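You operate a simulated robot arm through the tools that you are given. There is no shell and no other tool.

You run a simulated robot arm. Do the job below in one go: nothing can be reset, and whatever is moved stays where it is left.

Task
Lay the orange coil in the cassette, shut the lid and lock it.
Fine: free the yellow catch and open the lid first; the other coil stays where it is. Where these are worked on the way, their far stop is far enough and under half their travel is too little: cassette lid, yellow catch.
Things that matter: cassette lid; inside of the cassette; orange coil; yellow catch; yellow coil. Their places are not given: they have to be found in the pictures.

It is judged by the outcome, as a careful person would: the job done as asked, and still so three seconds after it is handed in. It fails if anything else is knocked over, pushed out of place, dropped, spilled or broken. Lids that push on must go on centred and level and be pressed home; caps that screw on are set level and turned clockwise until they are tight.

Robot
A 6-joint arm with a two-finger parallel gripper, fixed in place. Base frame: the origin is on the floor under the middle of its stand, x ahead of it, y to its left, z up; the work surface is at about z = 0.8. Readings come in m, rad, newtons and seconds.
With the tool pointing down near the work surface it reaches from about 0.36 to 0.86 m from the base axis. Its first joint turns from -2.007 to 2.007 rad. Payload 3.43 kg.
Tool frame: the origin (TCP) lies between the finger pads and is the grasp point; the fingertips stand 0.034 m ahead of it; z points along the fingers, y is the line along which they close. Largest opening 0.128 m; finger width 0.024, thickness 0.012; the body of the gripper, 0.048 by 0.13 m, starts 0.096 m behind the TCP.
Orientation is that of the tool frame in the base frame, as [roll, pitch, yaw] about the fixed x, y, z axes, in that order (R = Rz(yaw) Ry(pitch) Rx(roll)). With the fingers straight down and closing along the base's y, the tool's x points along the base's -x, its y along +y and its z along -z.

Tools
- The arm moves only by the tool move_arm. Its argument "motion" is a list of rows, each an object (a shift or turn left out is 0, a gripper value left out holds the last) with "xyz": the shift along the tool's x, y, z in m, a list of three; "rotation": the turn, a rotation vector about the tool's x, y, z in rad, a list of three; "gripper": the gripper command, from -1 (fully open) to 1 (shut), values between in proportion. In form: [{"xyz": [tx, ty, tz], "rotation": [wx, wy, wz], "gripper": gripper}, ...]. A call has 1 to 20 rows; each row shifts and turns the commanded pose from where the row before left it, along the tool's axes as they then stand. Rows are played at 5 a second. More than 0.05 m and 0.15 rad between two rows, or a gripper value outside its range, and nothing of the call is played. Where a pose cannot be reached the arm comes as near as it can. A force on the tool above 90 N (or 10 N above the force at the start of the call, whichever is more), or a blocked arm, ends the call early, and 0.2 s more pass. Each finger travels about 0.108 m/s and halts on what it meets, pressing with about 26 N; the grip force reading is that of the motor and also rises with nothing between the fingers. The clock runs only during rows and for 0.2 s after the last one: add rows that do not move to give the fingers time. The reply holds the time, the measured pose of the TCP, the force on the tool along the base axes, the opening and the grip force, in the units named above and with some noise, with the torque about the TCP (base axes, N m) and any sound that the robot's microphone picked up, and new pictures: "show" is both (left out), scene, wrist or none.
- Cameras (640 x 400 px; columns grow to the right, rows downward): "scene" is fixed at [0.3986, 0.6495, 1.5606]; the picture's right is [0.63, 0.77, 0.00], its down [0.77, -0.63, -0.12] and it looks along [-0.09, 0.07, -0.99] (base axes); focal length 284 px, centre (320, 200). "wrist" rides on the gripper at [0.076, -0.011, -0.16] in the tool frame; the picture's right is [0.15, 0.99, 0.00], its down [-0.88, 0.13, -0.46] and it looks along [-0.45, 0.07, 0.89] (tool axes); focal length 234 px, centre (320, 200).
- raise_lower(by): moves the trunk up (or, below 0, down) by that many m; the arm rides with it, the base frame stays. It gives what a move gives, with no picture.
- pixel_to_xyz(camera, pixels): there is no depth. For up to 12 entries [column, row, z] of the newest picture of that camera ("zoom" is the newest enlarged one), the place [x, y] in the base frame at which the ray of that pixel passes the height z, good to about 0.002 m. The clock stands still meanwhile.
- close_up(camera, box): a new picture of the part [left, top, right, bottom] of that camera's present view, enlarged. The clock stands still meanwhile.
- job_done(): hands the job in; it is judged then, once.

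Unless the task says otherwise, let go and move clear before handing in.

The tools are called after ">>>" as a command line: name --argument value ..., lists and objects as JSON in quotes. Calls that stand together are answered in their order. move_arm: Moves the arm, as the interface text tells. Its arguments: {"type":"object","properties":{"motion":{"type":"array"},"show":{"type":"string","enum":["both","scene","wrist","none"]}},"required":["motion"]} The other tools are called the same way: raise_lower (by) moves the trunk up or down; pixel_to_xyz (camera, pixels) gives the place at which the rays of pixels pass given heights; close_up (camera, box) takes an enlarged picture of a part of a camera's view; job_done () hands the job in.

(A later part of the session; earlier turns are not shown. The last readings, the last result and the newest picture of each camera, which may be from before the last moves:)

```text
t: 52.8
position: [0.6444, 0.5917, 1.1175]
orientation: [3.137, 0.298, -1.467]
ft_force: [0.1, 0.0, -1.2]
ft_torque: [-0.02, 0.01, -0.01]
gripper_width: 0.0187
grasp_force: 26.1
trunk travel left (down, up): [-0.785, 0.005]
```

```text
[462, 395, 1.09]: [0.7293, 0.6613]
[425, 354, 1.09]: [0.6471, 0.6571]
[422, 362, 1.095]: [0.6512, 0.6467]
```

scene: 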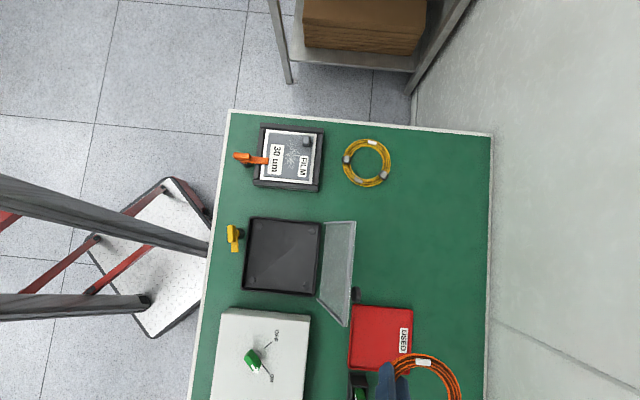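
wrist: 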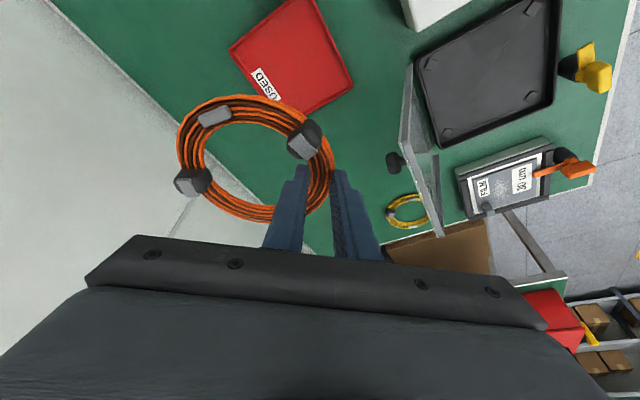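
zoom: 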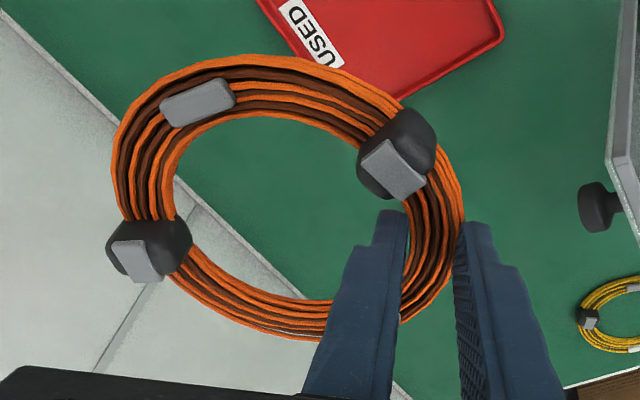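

The coil centre is roughly (0.055, 0.01–0.02) from the TCP. I'll turn the hand about the vertical by 0.34 rad, keeping the coil level, and carry it over the lid at this height to above the cassette. There I can check the centring with both cameras.

>>> move_arm --motion '[{"rotation": [-0.0251, 0, -0.0812]}, {"rotation": [-0.0251, 0, -0.0812]}, {"rotation": [-0.0251, 0, -0.0812]}, {"rotation": [-0.0251, 0, -0.0812]}, {"xyz": [-0.0034, 0.02, 0.001]}, {"xyz": [-0.0067, 0.0399, 0.0021]}, {"xyz": [-0.0067, 0.0399, 0.0021]}, {"xyz": [-0.0067, 0.0399, 0.0021]}, {"xyz": [-0.0067, 0.0399, 0.0021]}, {"xyz": [-0.0067, 0.0399, 0.0021]}, {"xyz": [-0.0067, 0.0399, 0.0021]}, {"xyz": [-0.0067, 0.0399, 0.0021]}, {"xyz": [-0.0034, 0.02, 0.001]}, {}]'

>>> close_up --camera "scene" --box '[200, 170, 400, 330]'

>>> close_up --camera "wrist" --box '[150, 70, 390, 250]'

```text
t: 55.8
position: [0.3198, 0.4905, 1.1157]
orientation: [3.137, 0.302, -1.127]
ft_force: [0.2, -0.2, -1.2]
ft_torque: [-0.03, 0.03, -0.01]
gripper_width: 0.0189
grasp_force: 26.0
out of reach, approached as far as the arm can: row 2, 3, 4
trunk travel left (down, up): [-0.785, 0.005]
```

scene: 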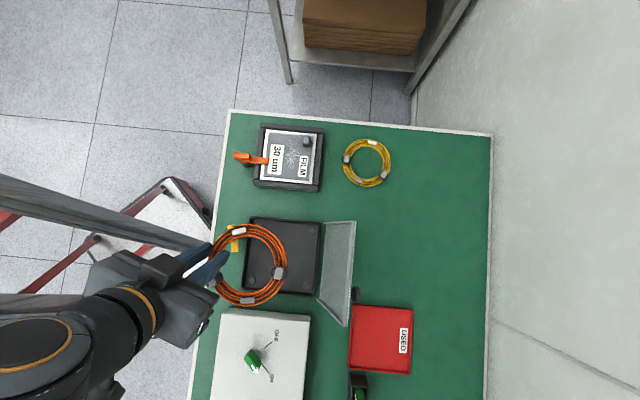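
wrist: 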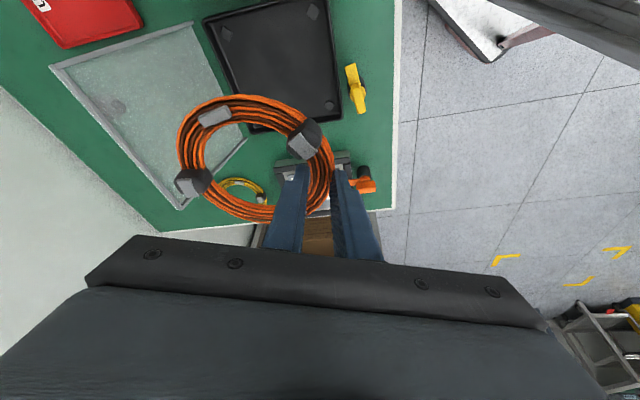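

```text
2.50 times, centred on (300, 250) of scene
```

zoom: 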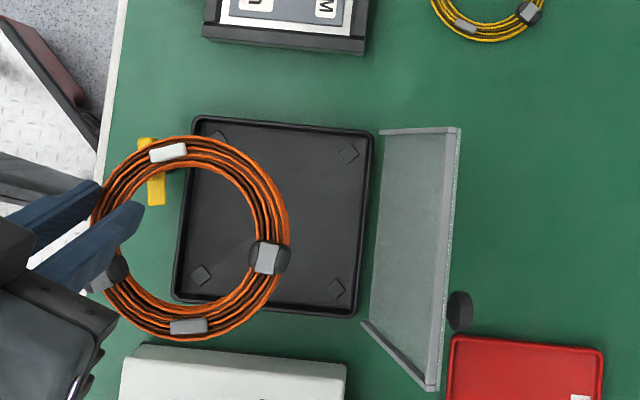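

```text
2.22 times, centred on (270, 160) of wrist
```

zoom: 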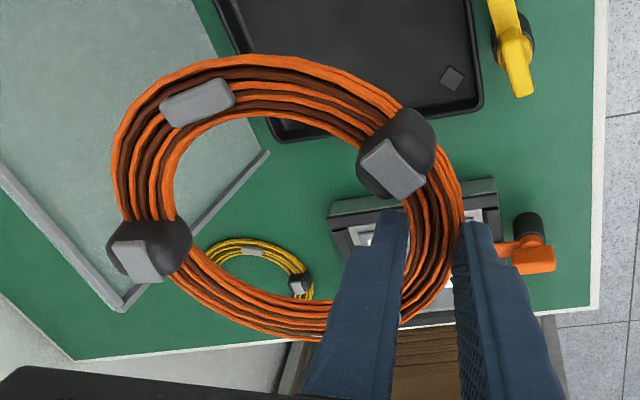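

The coil hangs level above the cassette in both views. I'll compute its centre from the scene ellipse (centre near (248.4,265.6)) and the wrist view.

>>> pixel_to_xyz --camera "scene" --pixels '[[248.4, 265.6, 1.08], [248.4, 265.6, 1.09], [267.5, 231.0, 1.09], [239.2, 230.9, 1.095], [279.3, 273.3, 1.095], [247.3, 300.5, 1.095], [213.5, 279.5, 1.095]]'

>>> pixel_to_xyz --camera "wrist" --pixels '[[175.4, 144.2, 1.088], [335.3, 164.5, 1.088], [247.7, 94.7, 1.088], [243, 222.2, 1.088], [193.5, 181.5, 1.095], [304.5, 140, 1.095], [215, 116, 1.095]]'

```text
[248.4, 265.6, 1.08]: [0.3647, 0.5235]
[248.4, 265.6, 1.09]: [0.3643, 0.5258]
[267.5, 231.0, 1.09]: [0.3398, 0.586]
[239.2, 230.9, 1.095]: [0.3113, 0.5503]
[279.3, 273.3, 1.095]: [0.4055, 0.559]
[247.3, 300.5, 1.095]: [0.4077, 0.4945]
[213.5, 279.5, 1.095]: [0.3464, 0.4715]
```

```text
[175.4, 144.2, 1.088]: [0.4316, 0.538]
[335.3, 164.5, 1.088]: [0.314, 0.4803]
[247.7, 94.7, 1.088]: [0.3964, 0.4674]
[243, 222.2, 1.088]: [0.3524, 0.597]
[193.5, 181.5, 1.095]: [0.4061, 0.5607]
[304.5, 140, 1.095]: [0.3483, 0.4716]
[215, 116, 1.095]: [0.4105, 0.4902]
```

Both cameras agree that the coil is level and its centre is about (0.044, 0.035) from the TCP. I'll shift so the centre sits over (0.383,0.541), which leaves finger room at the near wall, then go straight down to TCP z≈0.90 and look again.

>>> move_arm --motion '[{"xyz": [-0.0028, -0.012, 0.0008]}, {"xyz": [-0.0028, -0.012, 0.0008]}, {}, {"xyz": [0.0089, 0, 0.0287]}, {"xyz": [0.0106, 0, 0.0344]}, {"xyz": [0.0106, 0, 0.0344]}, {"xyz": [0.0106, 0, 0.0344]}, {"xyz": [0.0106, 0, 0.0344]}, {"xyz": [0.0106, 0, 0.0344]}, {}]'

>>> close_up --camera "scene" --box '[200, 190, 360, 310]'

>>> close_up --camera "wrist" --box '[120, 0, 440, 250]'

```text
t: 58.0
position: [0.3372, 0.5065, 0.9057]
orientation: [3.137, 0.303, -1.126]
ft_force: [0.6, 0.2, -0.2]
ft_torque: [0.0, 0.02, 0.02]
gripper_width: 0.0186
grasp_force: 25.9
trunk travel left (down, up): [-0.785, 0.005]
```

scene: 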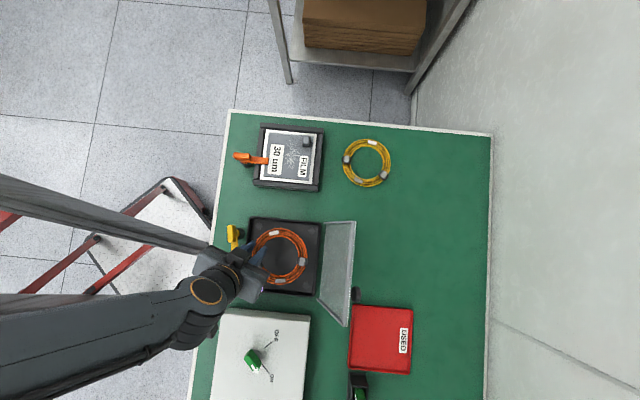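
wrist: 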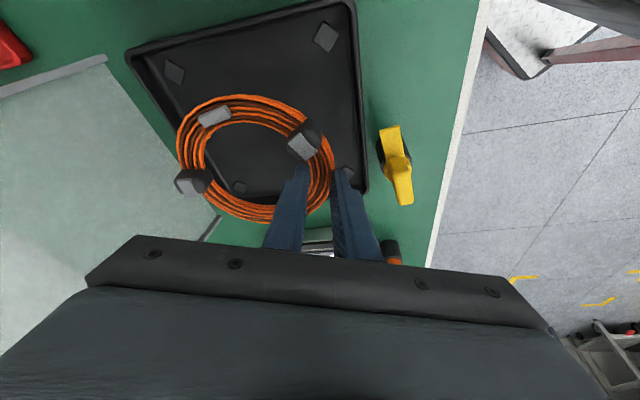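

```text
3.33 times, centred on (280, 250) of scene
```

zoom: 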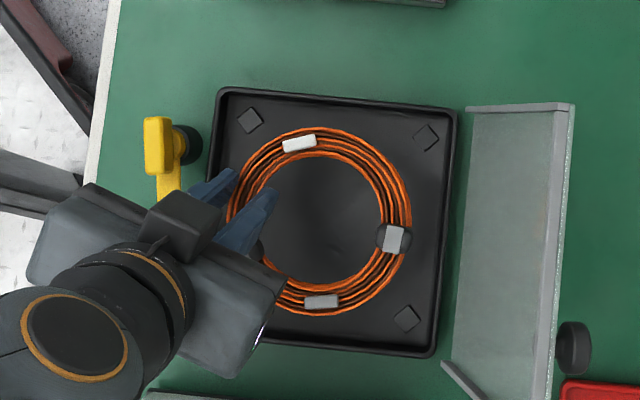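

```text
1.60 times, centred on (280, 125) of wrist
```

zoom: 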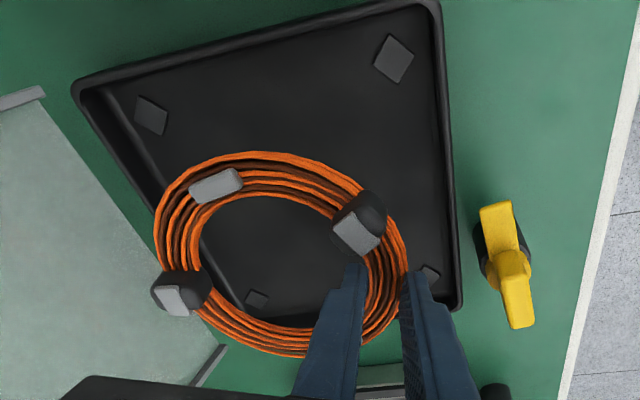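

The coil is over the tray. I'll verify its centre (scene about (279.7,256.3)) against the tray centre before lowering.

>>> pixel_to_xyz --camera "scene" --pixels '[[279.7, 256.3, 0.878], [275.0, 233.0, 0.885], [302.5, 262.0, 0.885], [281.0, 280.5, 0.885], [307.0, 258.0, 0.878], [252.4, 258.0, 0.878]]'

>>> pixel_to_xyz --camera "wrist" --pixels '[[193.5, 181.5, 0.885], [304.5, 140, 0.885], [215, 116, 0.885]]'

```text
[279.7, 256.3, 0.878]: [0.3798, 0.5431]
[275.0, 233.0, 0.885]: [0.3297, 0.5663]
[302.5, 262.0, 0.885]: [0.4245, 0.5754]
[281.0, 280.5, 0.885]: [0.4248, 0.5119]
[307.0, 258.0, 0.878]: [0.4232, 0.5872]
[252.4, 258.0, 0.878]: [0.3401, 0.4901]
```

```text
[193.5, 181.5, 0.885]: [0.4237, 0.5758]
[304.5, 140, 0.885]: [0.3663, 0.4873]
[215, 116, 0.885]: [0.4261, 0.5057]
```

The coil centre is at about (0.382,0.542), within 4 mm of the tray centre and on the safe side. I'll lower it towards the floor in steps, watching the force.

>>> move_arm --motion '[{"xyz": [0.0059, 0, 0.0191]}, {"xyz": [0.0059, 0, 0.0191]}, {"xyz": [0.0037, 0, 0.012]}, {}]'

>>> close_up --camera "wrist" --box '[120, 0, 440, 250]'

>>> close_up --camera "scene" --box '[200, 190, 360, 310]'

```text
t: 59.0
position: [0.3372, 0.5066, 0.8538]
orientation: [3.137, 0.302, -1.126]
ft_force: [0.7, 0.1, -1.3]
ft_torque: [-0.03, 0.06, 0.03]
gripper_width: 0.0188
grasp_force: 25.8
trunk travel left (down, up): [-0.785, 0.005]
```

scene: 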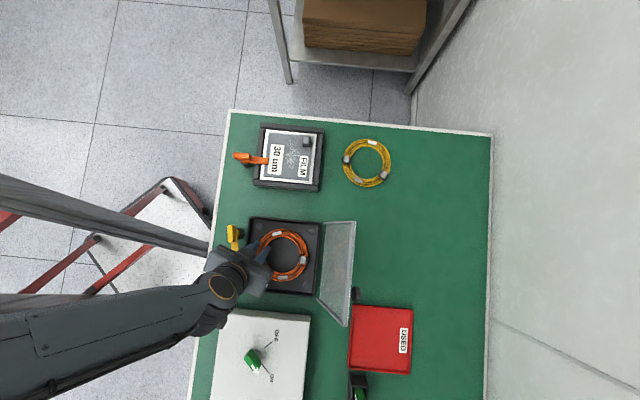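
wrist: 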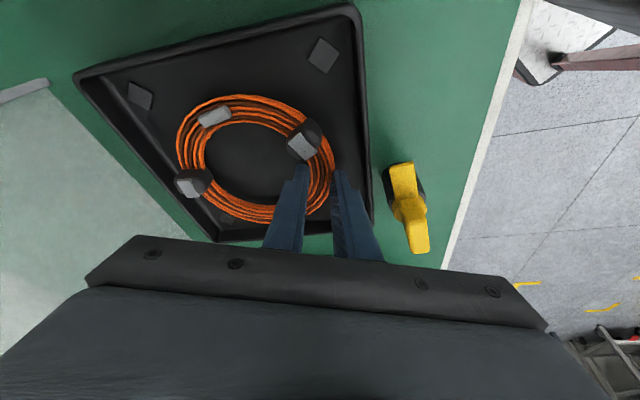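

```text
1.60 times, centred on (280, 125) of wrist
```

zoom: 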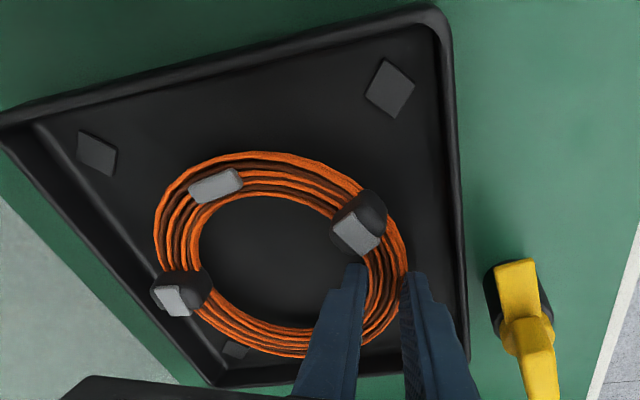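

```text
3.33 times, centred on (280, 250) of scene
```

zoom: 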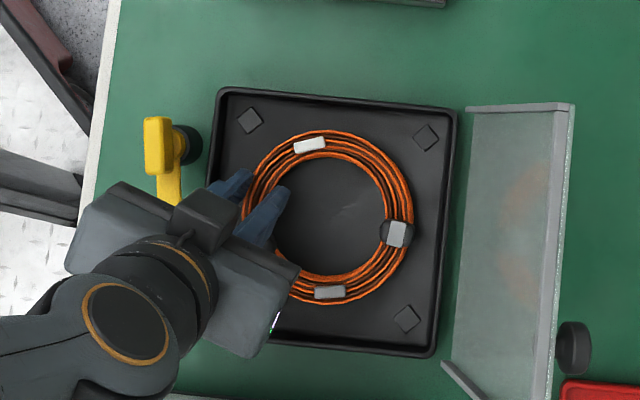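

There's no contact yet and the coil sits well inside the walls. I'll continue in small steps until the floor is felt.

>>> move_arm --motion '[{"xyz": [0.0009, 0, 0.0029]}, {"xyz": [0.0009, 0, 0.0029]}, {}]' --show "none"

>>> move_arm --motion '[{"xyz": [0.0006, 0, 0.0019]}, {}]' --show "none"

```text
t: 59.8
position: [0.3382, 0.506, 0.8464]
orientation: [3.135, 0.303, -1.126]
ft_force: [0.7, -0.3, -0.4]
ft_torque: [-0.04, 0.03, 0.01]
gripper_width: 0.0183
grasp_force: 25.6
trunk travel left (down, up): [-0.785, 0.005]
```

```text
t: 60.4
position: [0.3388, 0.5062, 0.8457]
orientation: [3.136, 0.302, -1.126]
ft_force: [-0.5, -0.4, -0.9]
ft_torque: [-0.04, 0.05, -0.02]
gripper_width: 0.0185
grasp_force: 26.4
trunk travel left (down, up): [-0.785, 0.005]
```

>>> move_arm --motion '[{"xyz": [0.0005, 0, 0.0015]}, {}]' --show "none"

>>> move_arm --motion '[{"xyz": [0.0005, 0, 0.0015]}, {}]' --show "none"

```text
t: 61.0
position: [0.3362, 0.5061, 0.8435]
orientation: [3.136, 0.302, -1.125]
ft_force: [0.2, 0.7, -0.2]
ft_torque: [-0.03, 0.02, 0.01]
gripper_width: 0.0185
grasp_force: 25.8
trunk travel left (down, up): [-0.785, 0.005]
```

```text
t: 61.6
position: [0.3377, 0.5055, 0.8433]
orientation: [3.136, 0.302, -1.126]
ft_force: [-0.8, 0.1, 3.7]
ft_torque: [-0.15, -0.06, -0.06]
gripper_width: 0.0183
grasp_force: 26.2
trunk travel left (down, up): [-0.785, 0.005]
```

A light contact (3.7 N) shows the coil is on the floor. I'll open the fingers just enough to let go (about 30 mm) and look.

>>> move_arm --motion '[{"gripper": 0.65}, {"gripper": 0.56}, {"gripper": 0.53}, {}]'

>>> close_up --camera "wrist" --box '[240, 120, 400, 240]'

>>> close_up --camera "scene" --box '[200, 190, 360, 310]'

```text
t: 62.6
position: [0.3379, 0.5068, 0.842]
orientation: [3.136, 0.302, -1.126]
ft_force: [-0.2, -0.7, -0.2]
ft_torque: [-0.03, -0.01, 0.0]
gripper_width: 0.0301
grasp_force: 0.0
trunk travel left (down, up): [-0.785, 0.005]
```

scene: 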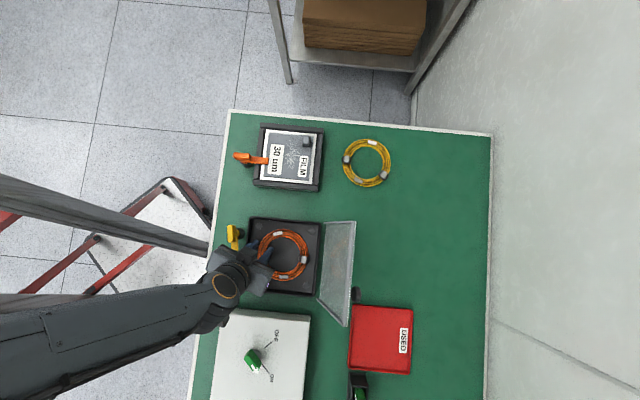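
wrist: 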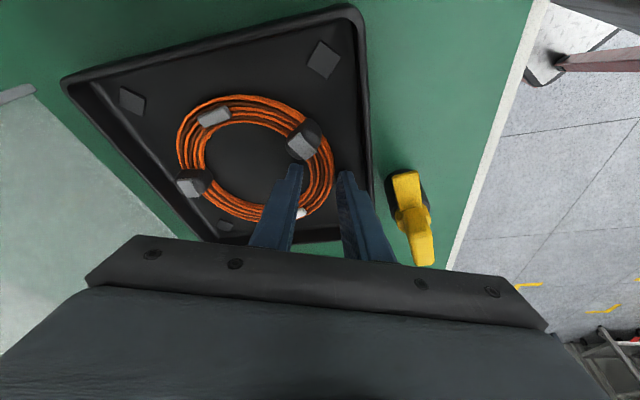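

```text
3.33 times, centred on (320, 180) of wrist
```

zoom: 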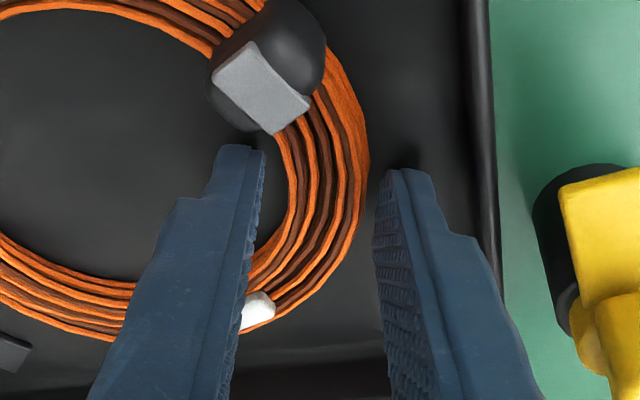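

```text
3.33 times, centred on (280, 250) of scene
```

zoom: 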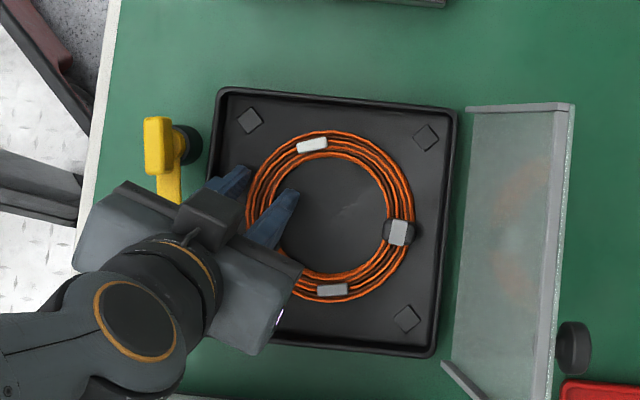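

The coil rests in the tray, clear of both fingers. I'll lift the hand straight up.

>>> move_arm --motion '[{"xyz": [-0.003, 0, -0.0096]}, {"xyz": [-0.0059, 0, -0.0191]}, {"xyz": [-0.0089, 0, -0.0287]}, {"xyz": [-0.0089, 0, -0.0287]}, {"xyz": [-0.0089, 0, -0.0287]}, {"xyz": [-0.0089, 0, -0.0287]}, {"xyz": [-0.0089, 0, -0.0287]}, {}]'

>>> close_up --camera "scene" --box '[200, 190, 360, 310]'

```text
t: 64.4
position: [0.3375, 0.5068, 1.0227]
orientation: [3.135, 0.302, -1.125]
ft_force: [1.1, 0.3, -0.8]
ft_torque: [-0.05, -0.01, -0.01]
gripper_width: 0.0304
grasp_force: 0.0
trunk travel left (down, up): [-0.785, 0.005]
```

scene: 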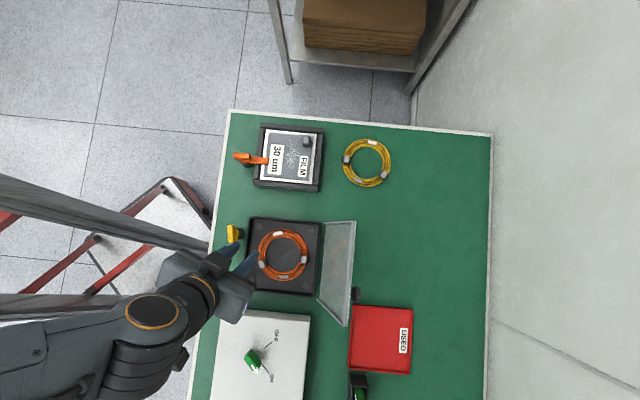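
wrist: 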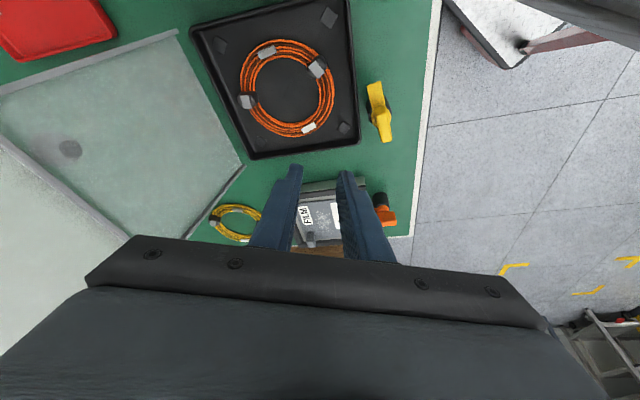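

```text
3.33 times, centred on (280, 250) of scene
```

zoom: 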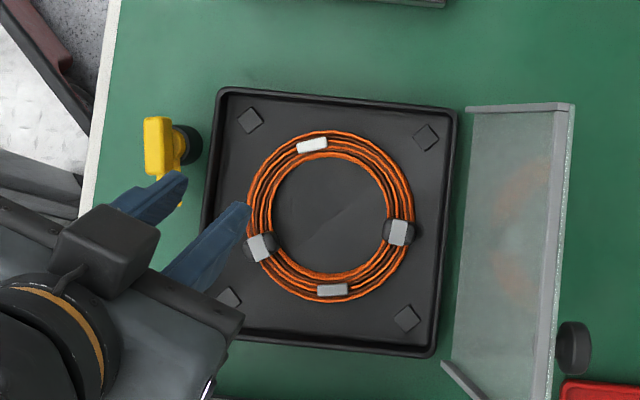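

The orange coil lies flat and centred in the tray between the four pads, and the lid stays open. Next I'll bring the hand upright, shut the fingers, rise, and turn back to align with the lid so I can reach behind it.

>>> move_arm --motion '[{"xyz": [-0.0089, 0, -0.0287]}, {"xyz": [-0.0089, 0, -0.0287]}, {"xyz": [-0.0089, 0, -0.0287]}, {"rotation": [0, 0.15, 0], "gripper": 1.0}, {"rotation": [0, 0.15, 0]}, {"rotation": [0, 0, 0.1368]}, {"rotation": [0, 0, 0.1368]}, {"rotation": [0, 0, 0.1368]}, {"rotation": [0, 0, 0.1368]}, {"rotation": [0, 0, 0.1368]}, {"rotation": [0, 0, 0.1368]}, {"rotation": [0, 0, 0.1368]}, {"rotation": [0, 0, 0.1368]}, {"rotation": [0, 0, 0.1368]}, {}]'

```text
t: 67.6
position: [0.3388, 0.5079, 1.1124]
orientation: [3.139, -0.004, -2.356]
ft_force: [0.5, -0.9, -1.1]
ft_torque: [-0.01, -0.01, 0.0]
gripper_width: 0.0001
grasp_force: 26.0
trunk travel left (down, up): [-0.785, 0.005]
```

scene: 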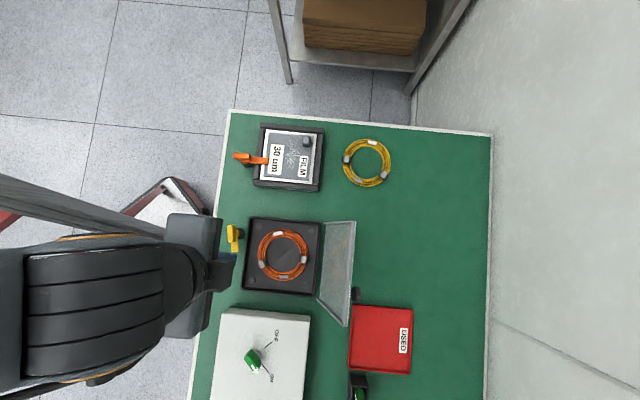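
wrist: 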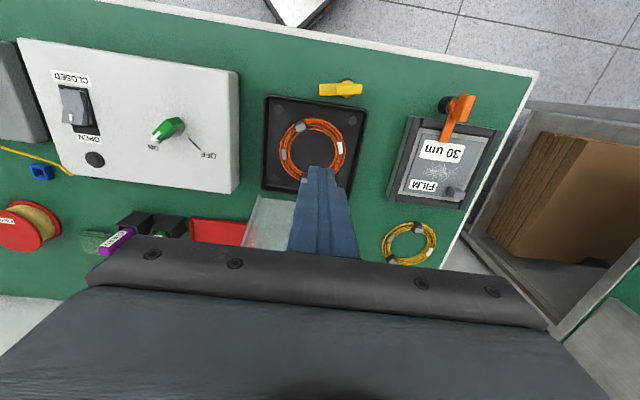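

The hand is upright with the fingers shut. I'll pin down where the lid's top edge is before going behind it.

>>> close_up --camera "scene" --box '[300, 200, 400, 340]'

>>> pixel_to_xyz --camera "scene" --pixels '[[356, 221.5, 1.0], [356, 221.5, 1.02], [346, 326, 1.0], [346, 326, 1.02], [355, 294, 0.98]]'

```text
2.86 times, centred on (350, 270) of scene
```

zoom: 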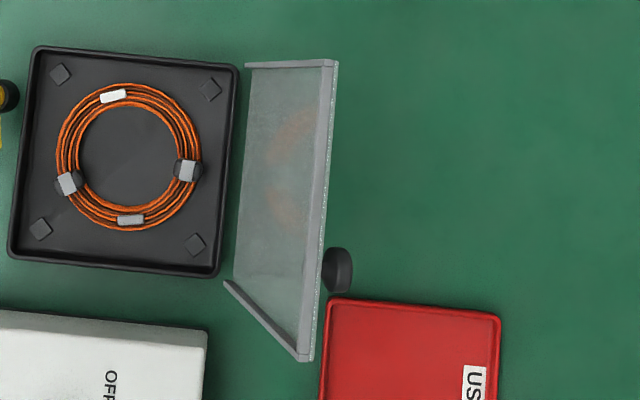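

```text
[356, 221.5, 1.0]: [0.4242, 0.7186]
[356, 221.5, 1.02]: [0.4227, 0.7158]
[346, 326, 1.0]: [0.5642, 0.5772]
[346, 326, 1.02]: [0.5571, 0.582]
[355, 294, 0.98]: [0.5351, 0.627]
```

The lid's top edge is at e≈0.807 along the opening direction (xy from (0.424,0.717) to (0.561,0.580)), and the knob is off to one side. I'll pass over the lid at this height and check reach before lowering behind it.

>>> move_arm --motion '[{"xyz": [-0.0401, 0.0009, 0]}, {"xyz": [-0.0401, 0.0009, 0]}, {"xyz": [-0.0401, 0.0009, 0]}, {"xyz": [-0.0401, 0.0009, 0], "rotation": [0, -0.1, 0]}, {"xyz": [-0.0393, 0.0009, 0.004], "rotation": [0, -0.1, 0]}, {"xyz": [-0.0393, 0.0009, 0.008]}, {}]'

>>> close_up --camera "wrist" --box '[160, 60, 480, 260]'

```text
t: 69.2
position: [0.5038, 0.6805, 1.1115]
orientation: [3.138, 0.195, -2.356]
ft_force: [-0.5, 0.1, -0.6]
ft_torque: [0.0, -0.02, 0.01]
gripper_width: 0.0
grasp_force: 26.4
trunk travel left (down, up): [-0.785, 0.005]
```

scene: 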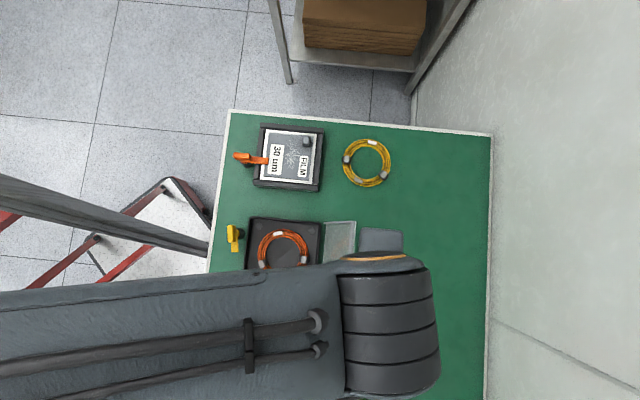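
wrist: 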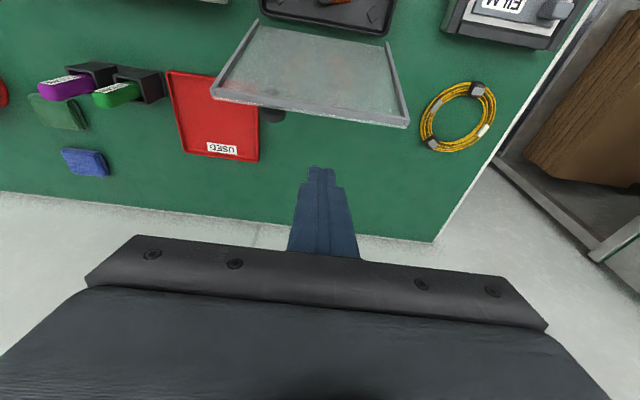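

```text
2.00 times, centred on (320, 160) of wrist
```

zoom: 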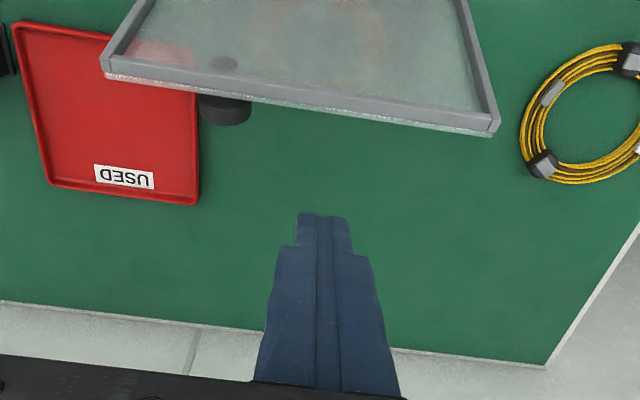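

The fingers are behind the lid's top edge with clearance, and the knob is off to the left in the view. I'll lower the tips to about z=0.98 behind the lid.

>>> move_arm --motion '[{"xyz": [0.0064, 0, 0.0314]}, {"xyz": [0.0064, 0, 0.0314]}, {"xyz": [0.0064, 0, 0.0314]}, {}]'

>>> close_up --camera "wrist" --box '[160, 60, 480, 260]'

```text
t: 70.2
position: [0.5037, 0.6817, 1.0124]
orientation: [3.138, 0.198, -2.357]
ft_force: [0.9, 0.8, 0.0]
ft_torque: [0.03, -0.03, 0.01]
gripper_width: 0.0
grasp_force: 26.2
trunk travel left (down, up): [-0.785, 0.005]
```

scene: 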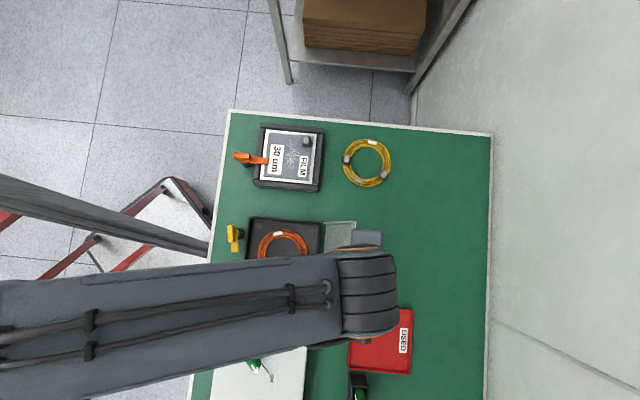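
wrist: 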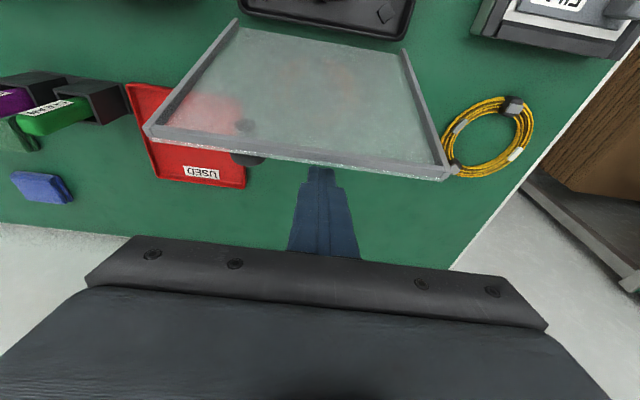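

```text
2.00 times, centred on (320, 160) of wrist
```

zoom: 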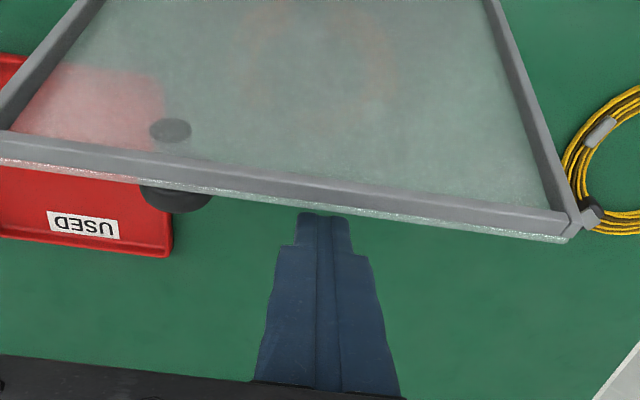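

The fingertips are behind the lid edge. I'll pull it towards the robot slowly.

>>> move_arm --motion '[{"xyz": [0.0118, 0, -0.0024]}, {"xyz": [0.0118, 0, -0.0024]}, {"xyz": [0.0118, 0, -0.0024]}, {"xyz": [0.0118, 0, -0.0024]}, {"xyz": [0.0118, 0, -0.0024]}, {}]'

>>> close_up --camera "wrist" --box '[160, 60, 480, 260]'

```text
t: 71.6
position: [0.4619, 0.6366, 1.0205]
orientation: [3.136, 0.205, -2.356]
ft_force: [5.6, -1.8, 45.8]
ft_torque: [-0.55, 0.43, 0.09]
gripper_width: 0.0
grasp_force: 25.8
trunk travel left (down, up): [-0.785, 0.005]
```

scene: 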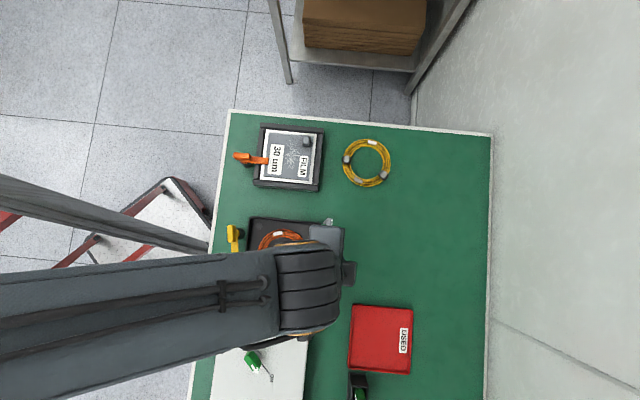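
wrist: 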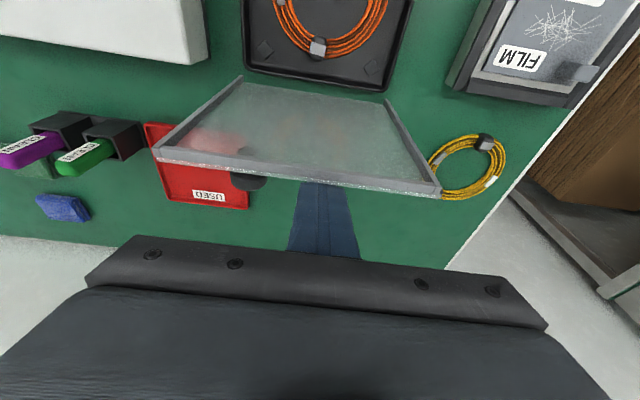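

```text
2.00 times, centred on (320, 160) of wrist
```

zoom: 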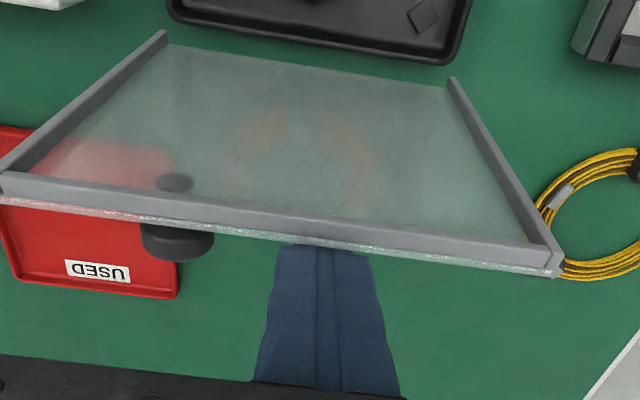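

There's a 46 N upward force because the lid edge rises as it comes upright and has caught a step on the fingers. I'll raise the hand by about 15 mm to relieve it and look.

>>> move_arm --motion '[{"xyz": [-0.0015, 0, -0.0074]}, {"xyz": [-0.0015, 0, -0.0074]}, {}]'

>>> close_up --camera "wrist" --box '[160, 60, 480, 260]'

```text
t: 72.4
position: [0.4618, 0.6375, 1.0303]
orientation: [3.138, 0.193, -2.355]
ft_force: [0.2, 0.8, 0.3]
ft_torque: [-0.01, 0.0, 0.02]
gripper_width: 0.0002
grasp_force: 26.1
trunk travel left (down, up): [-0.785, 0.005]
```

scene: 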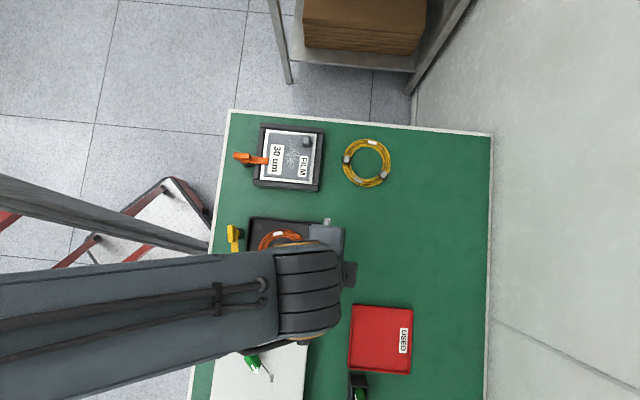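
wrist: 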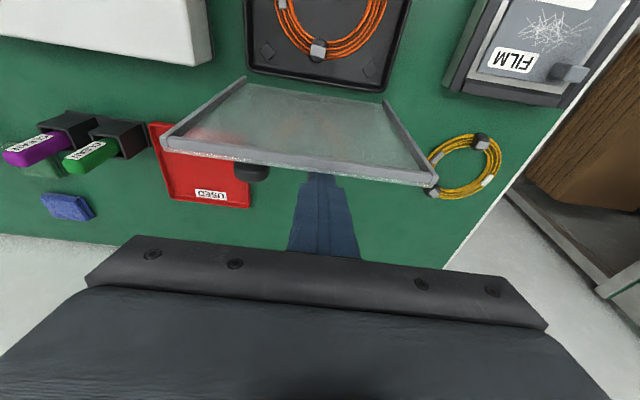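

```text
2.00 times, centred on (320, 160) of wrist
```

zoom: 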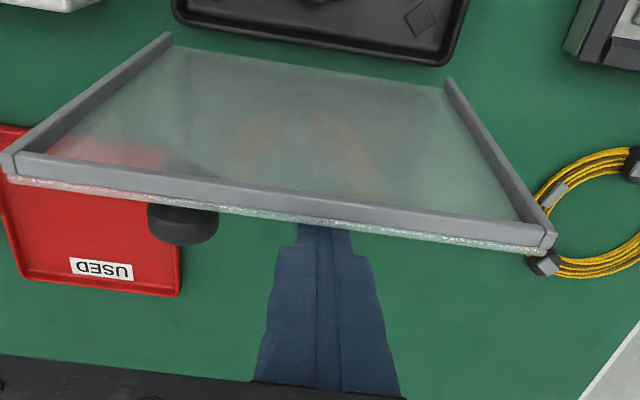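

The force is gone and the lid is now about upright. I'll keep pulling it towards the robot.

>>> move_arm --motion '[{"xyz": [0.0118, 0, -0.0024]}, {"xyz": [0.0118, 0, -0.0024]}, {"xyz": [0.0118, 0, -0.0024]}, {"xyz": [0.0118, 0, -0.0024]}, {}]'

>>> close_up --camera "wrist" --box '[160, 60, 480, 260]'

```text
t: 73.6
position: [0.4267, 0.6027, 1.0329]
orientation: [3.138, 0.194, -2.357]
ft_force: [0.1, 0.1, -0.2]
ft_torque: [0.0, 0.01, -0.01]
gripper_width: 0.0001
grasp_force: 26.0
trunk travel left (down, up): [-0.785, 0.005]
```

scene: 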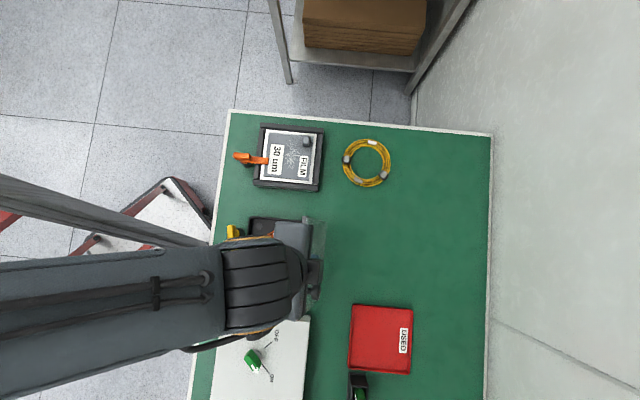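
wrist: 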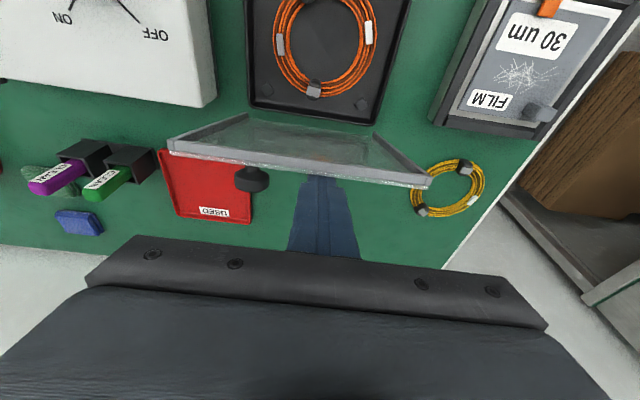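

```text
2.00 times, centred on (320, 160) of wrist
```

zoom: 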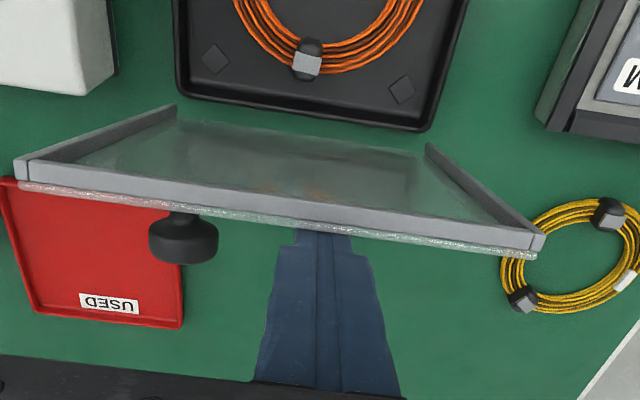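

The lid is now leaning towards the robot at about 80°, moving easily. I'll follow the closing arc, pushing the outer face with the fingertips in and gradually down.

>>> move_arm --motion '[{"xyz": [0.012, 0, 0.0043]}, {"xyz": [0.0121, 0, 0.0043]}, {"xyz": [0.0134, 0, 0.0024]}, {"xyz": [0.0134, 0, 0.0024]}, {}]'

>>> close_up --camera "wrist" --box '[160, 60, 480, 260]'

```text
t: 74.8
position: [0.3946, 0.57, 1.0067]
orientation: [3.139, 0.195, -2.356]
ft_force: [0.2, 0.0, 0.5]
ft_torque: [0.01, -0.02, 0.02]
gripper_width: 0.0001
grasp_force: 26.4
trunk travel left (down, up): [-0.785, 0.005]
```

scene: 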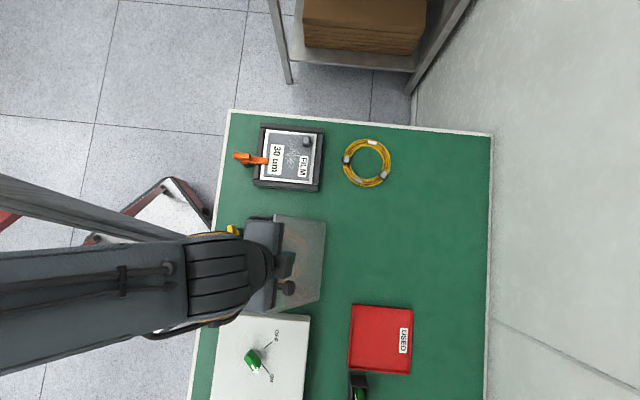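
wrist: 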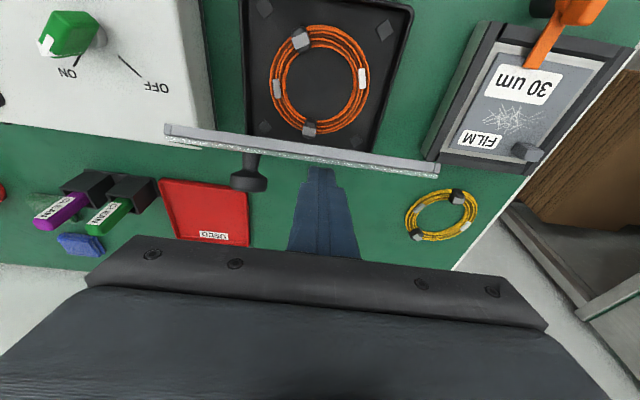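

```text
2.00 times, centred on (320, 160) of wrist
```

zoom: 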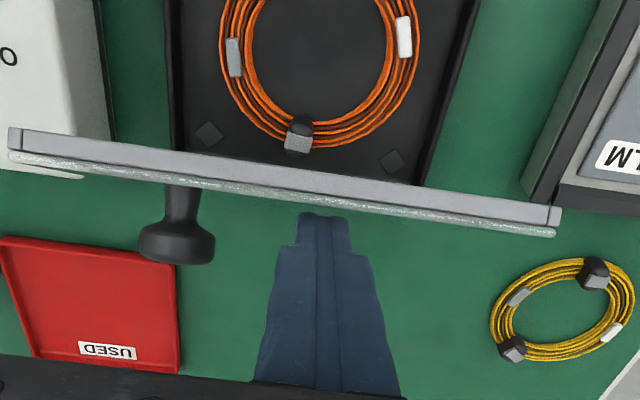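

The lid is following, now at about 60°, with the coil undisturbed inside. I'll continue along the arc.

>>> move_arm --motion '[{"xyz": [0.0127, 0, 0.0045]}, {"xyz": [0.0127, 0, 0.0046]}, {"xyz": [0.0118, 0, 0.0066]}, {"xyz": [0.0117, 0, 0.0066]}, {}]'

>>> close_up --camera "wrist" --box '[160, 60, 480, 260]'

```text
t: 76.0
position: [0.3627, 0.5401, 0.9755]
orientation: [3.138, 0.196, -2.356]
ft_force: [-0.6, 0.1, 0.6]
ft_torque: [0.0, -0.02, -0.01]
gripper_width: 0.0001
grasp_force: 25.7
trunk travel left (down, up): [-0.785, 0.005]
```

scene: 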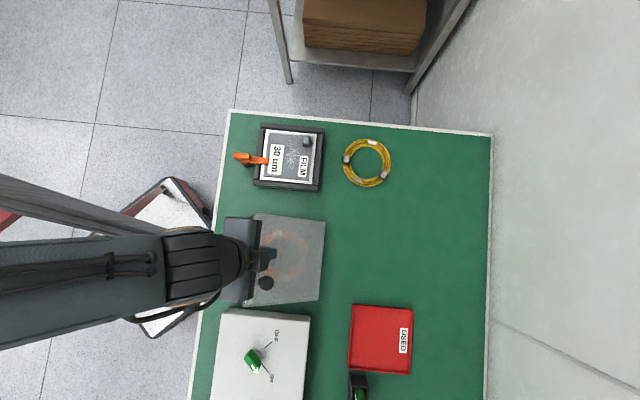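
wrist: 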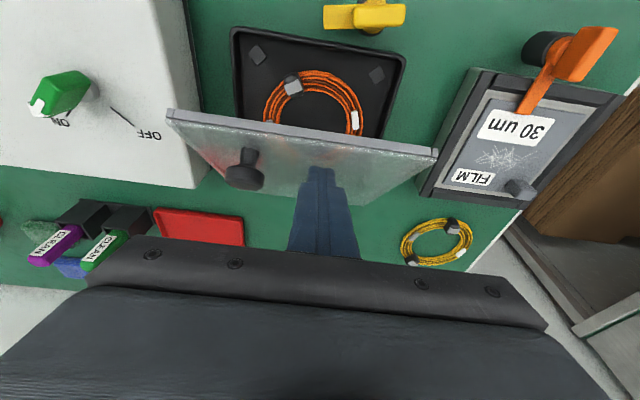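

```text
2.00 times, centred on (320, 160) of wrist
```

zoom: 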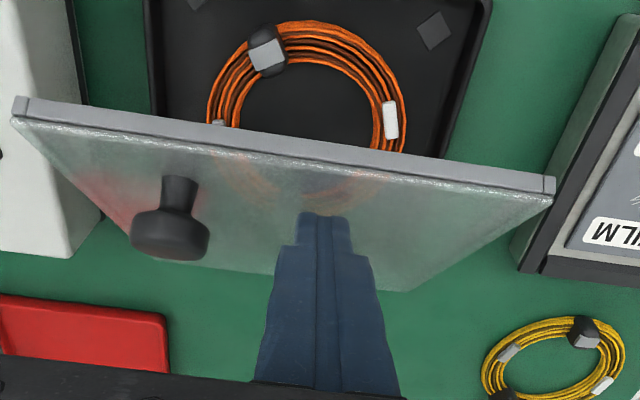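

The lid is at about 45° and still following, with the force near zero. I'll continue down the arc.

>>> move_arm --motion '[{"xyz": [0.0104, 0, 0.0086]}, {"xyz": [0.0104, 0, 0.0087]}, {"xyz": [0.0087, 0, 0.0102]}, {"xyz": [0.0087, 0, 0.0103]}, {"xyz": [0.0068, 0, 0.0117]}, {"xyz": [0.0069, 0, 0.0117]}, {}]'

>>> close_up --camera "wrist" --box '[160, 60, 480, 260]'

```text
t: 77.6
position: [0.333, 0.5126, 0.9053]
orientation: [3.139, 0.195, -2.357]
ft_force: [0.3, -0.3, 0.3]
ft_torque: [0.01, 0.02, 0.0]
gripper_width: 0.0002
grasp_force: 26.1
trunk travel left (down, up): [-0.785, 0.005]
```

scene: 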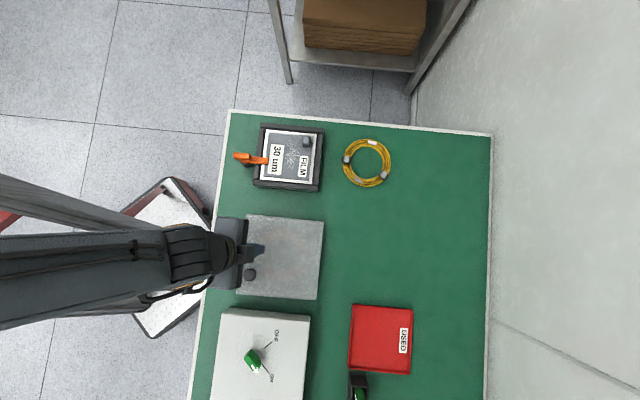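
wrist: 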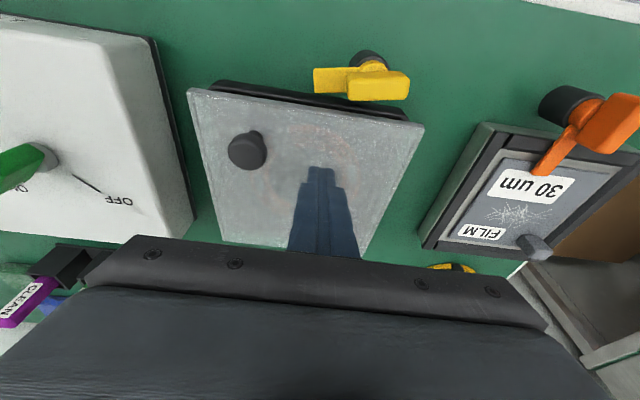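

```text
2.00 times, centred on (320, 160) of wrist
```

zoom: 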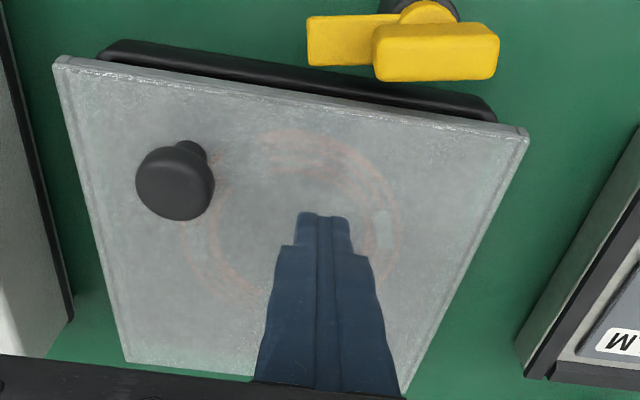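

The lid is nearly shut and the catch blade is clear of its edge. I'll press down gently until it seats.

>>> move_arm --motion '[{"xyz": [0.0039, 0, 0.0101]}, {"xyz": [0.0039, 0, 0.0101]}, {"xyz": [0.0014, 0, 0.005]}, {"xyz": [0.0014, 0, 0.004]}, {}]'

>>> close_up --camera "wrist" --box '[160, 30, 480, 230]'

```text
t: 78.8
position: [0.3315, 0.5097, 0.8746]
orientation: [3.138, 0.195, -2.356]
ft_force: [-0.4, 0.3, 0.8]
ft_torque: [0.0, -0.01, 0.02]
gripper_width: 0.0
grasp_force: 25.9
trunk travel left (down, up): [-0.785, 0.005]
```

scene: 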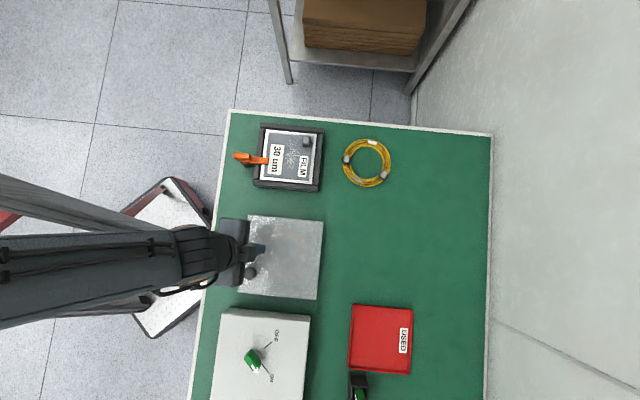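
wrist: 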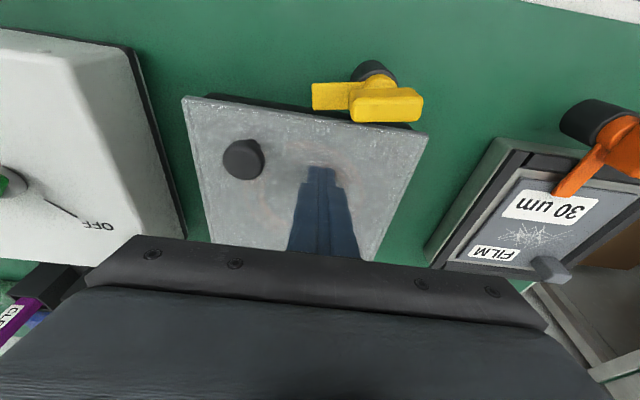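

```text
2.00 times, centred on (320, 130) of wrist
```

zoom: 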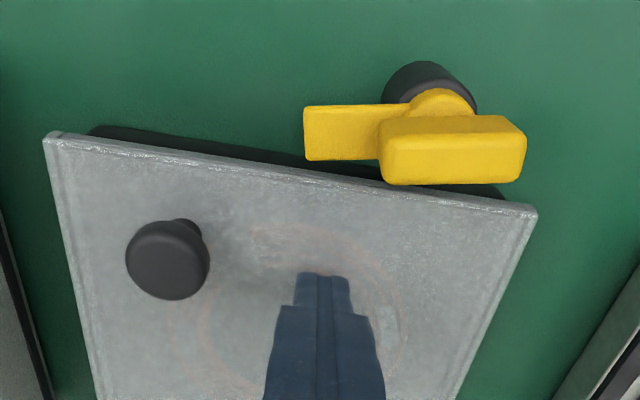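

The tips are level with the closed lid height (about 0.839) but there's no contact force yet. I'll press a few millimetres more to make sure it is fully home.

>>> move_arm --motion '[{"xyz": [0.0004, 0, 0.002]}, {"xyz": [0.0004, 0, 0.002]}, {}]' --show "none"

```text
t: 79.6
position: [0.3319, 0.5095, 0.872]
orientation: [3.139, 0.2, -2.357]
ft_force: [0.5, -8.8, 31.2]
ft_torque: [-0.45, 0.08, -0.03]
gripper_width: 0.0
grasp_force: 26.1
trunk travel left (down, up): [-0.785, 0.005]
```

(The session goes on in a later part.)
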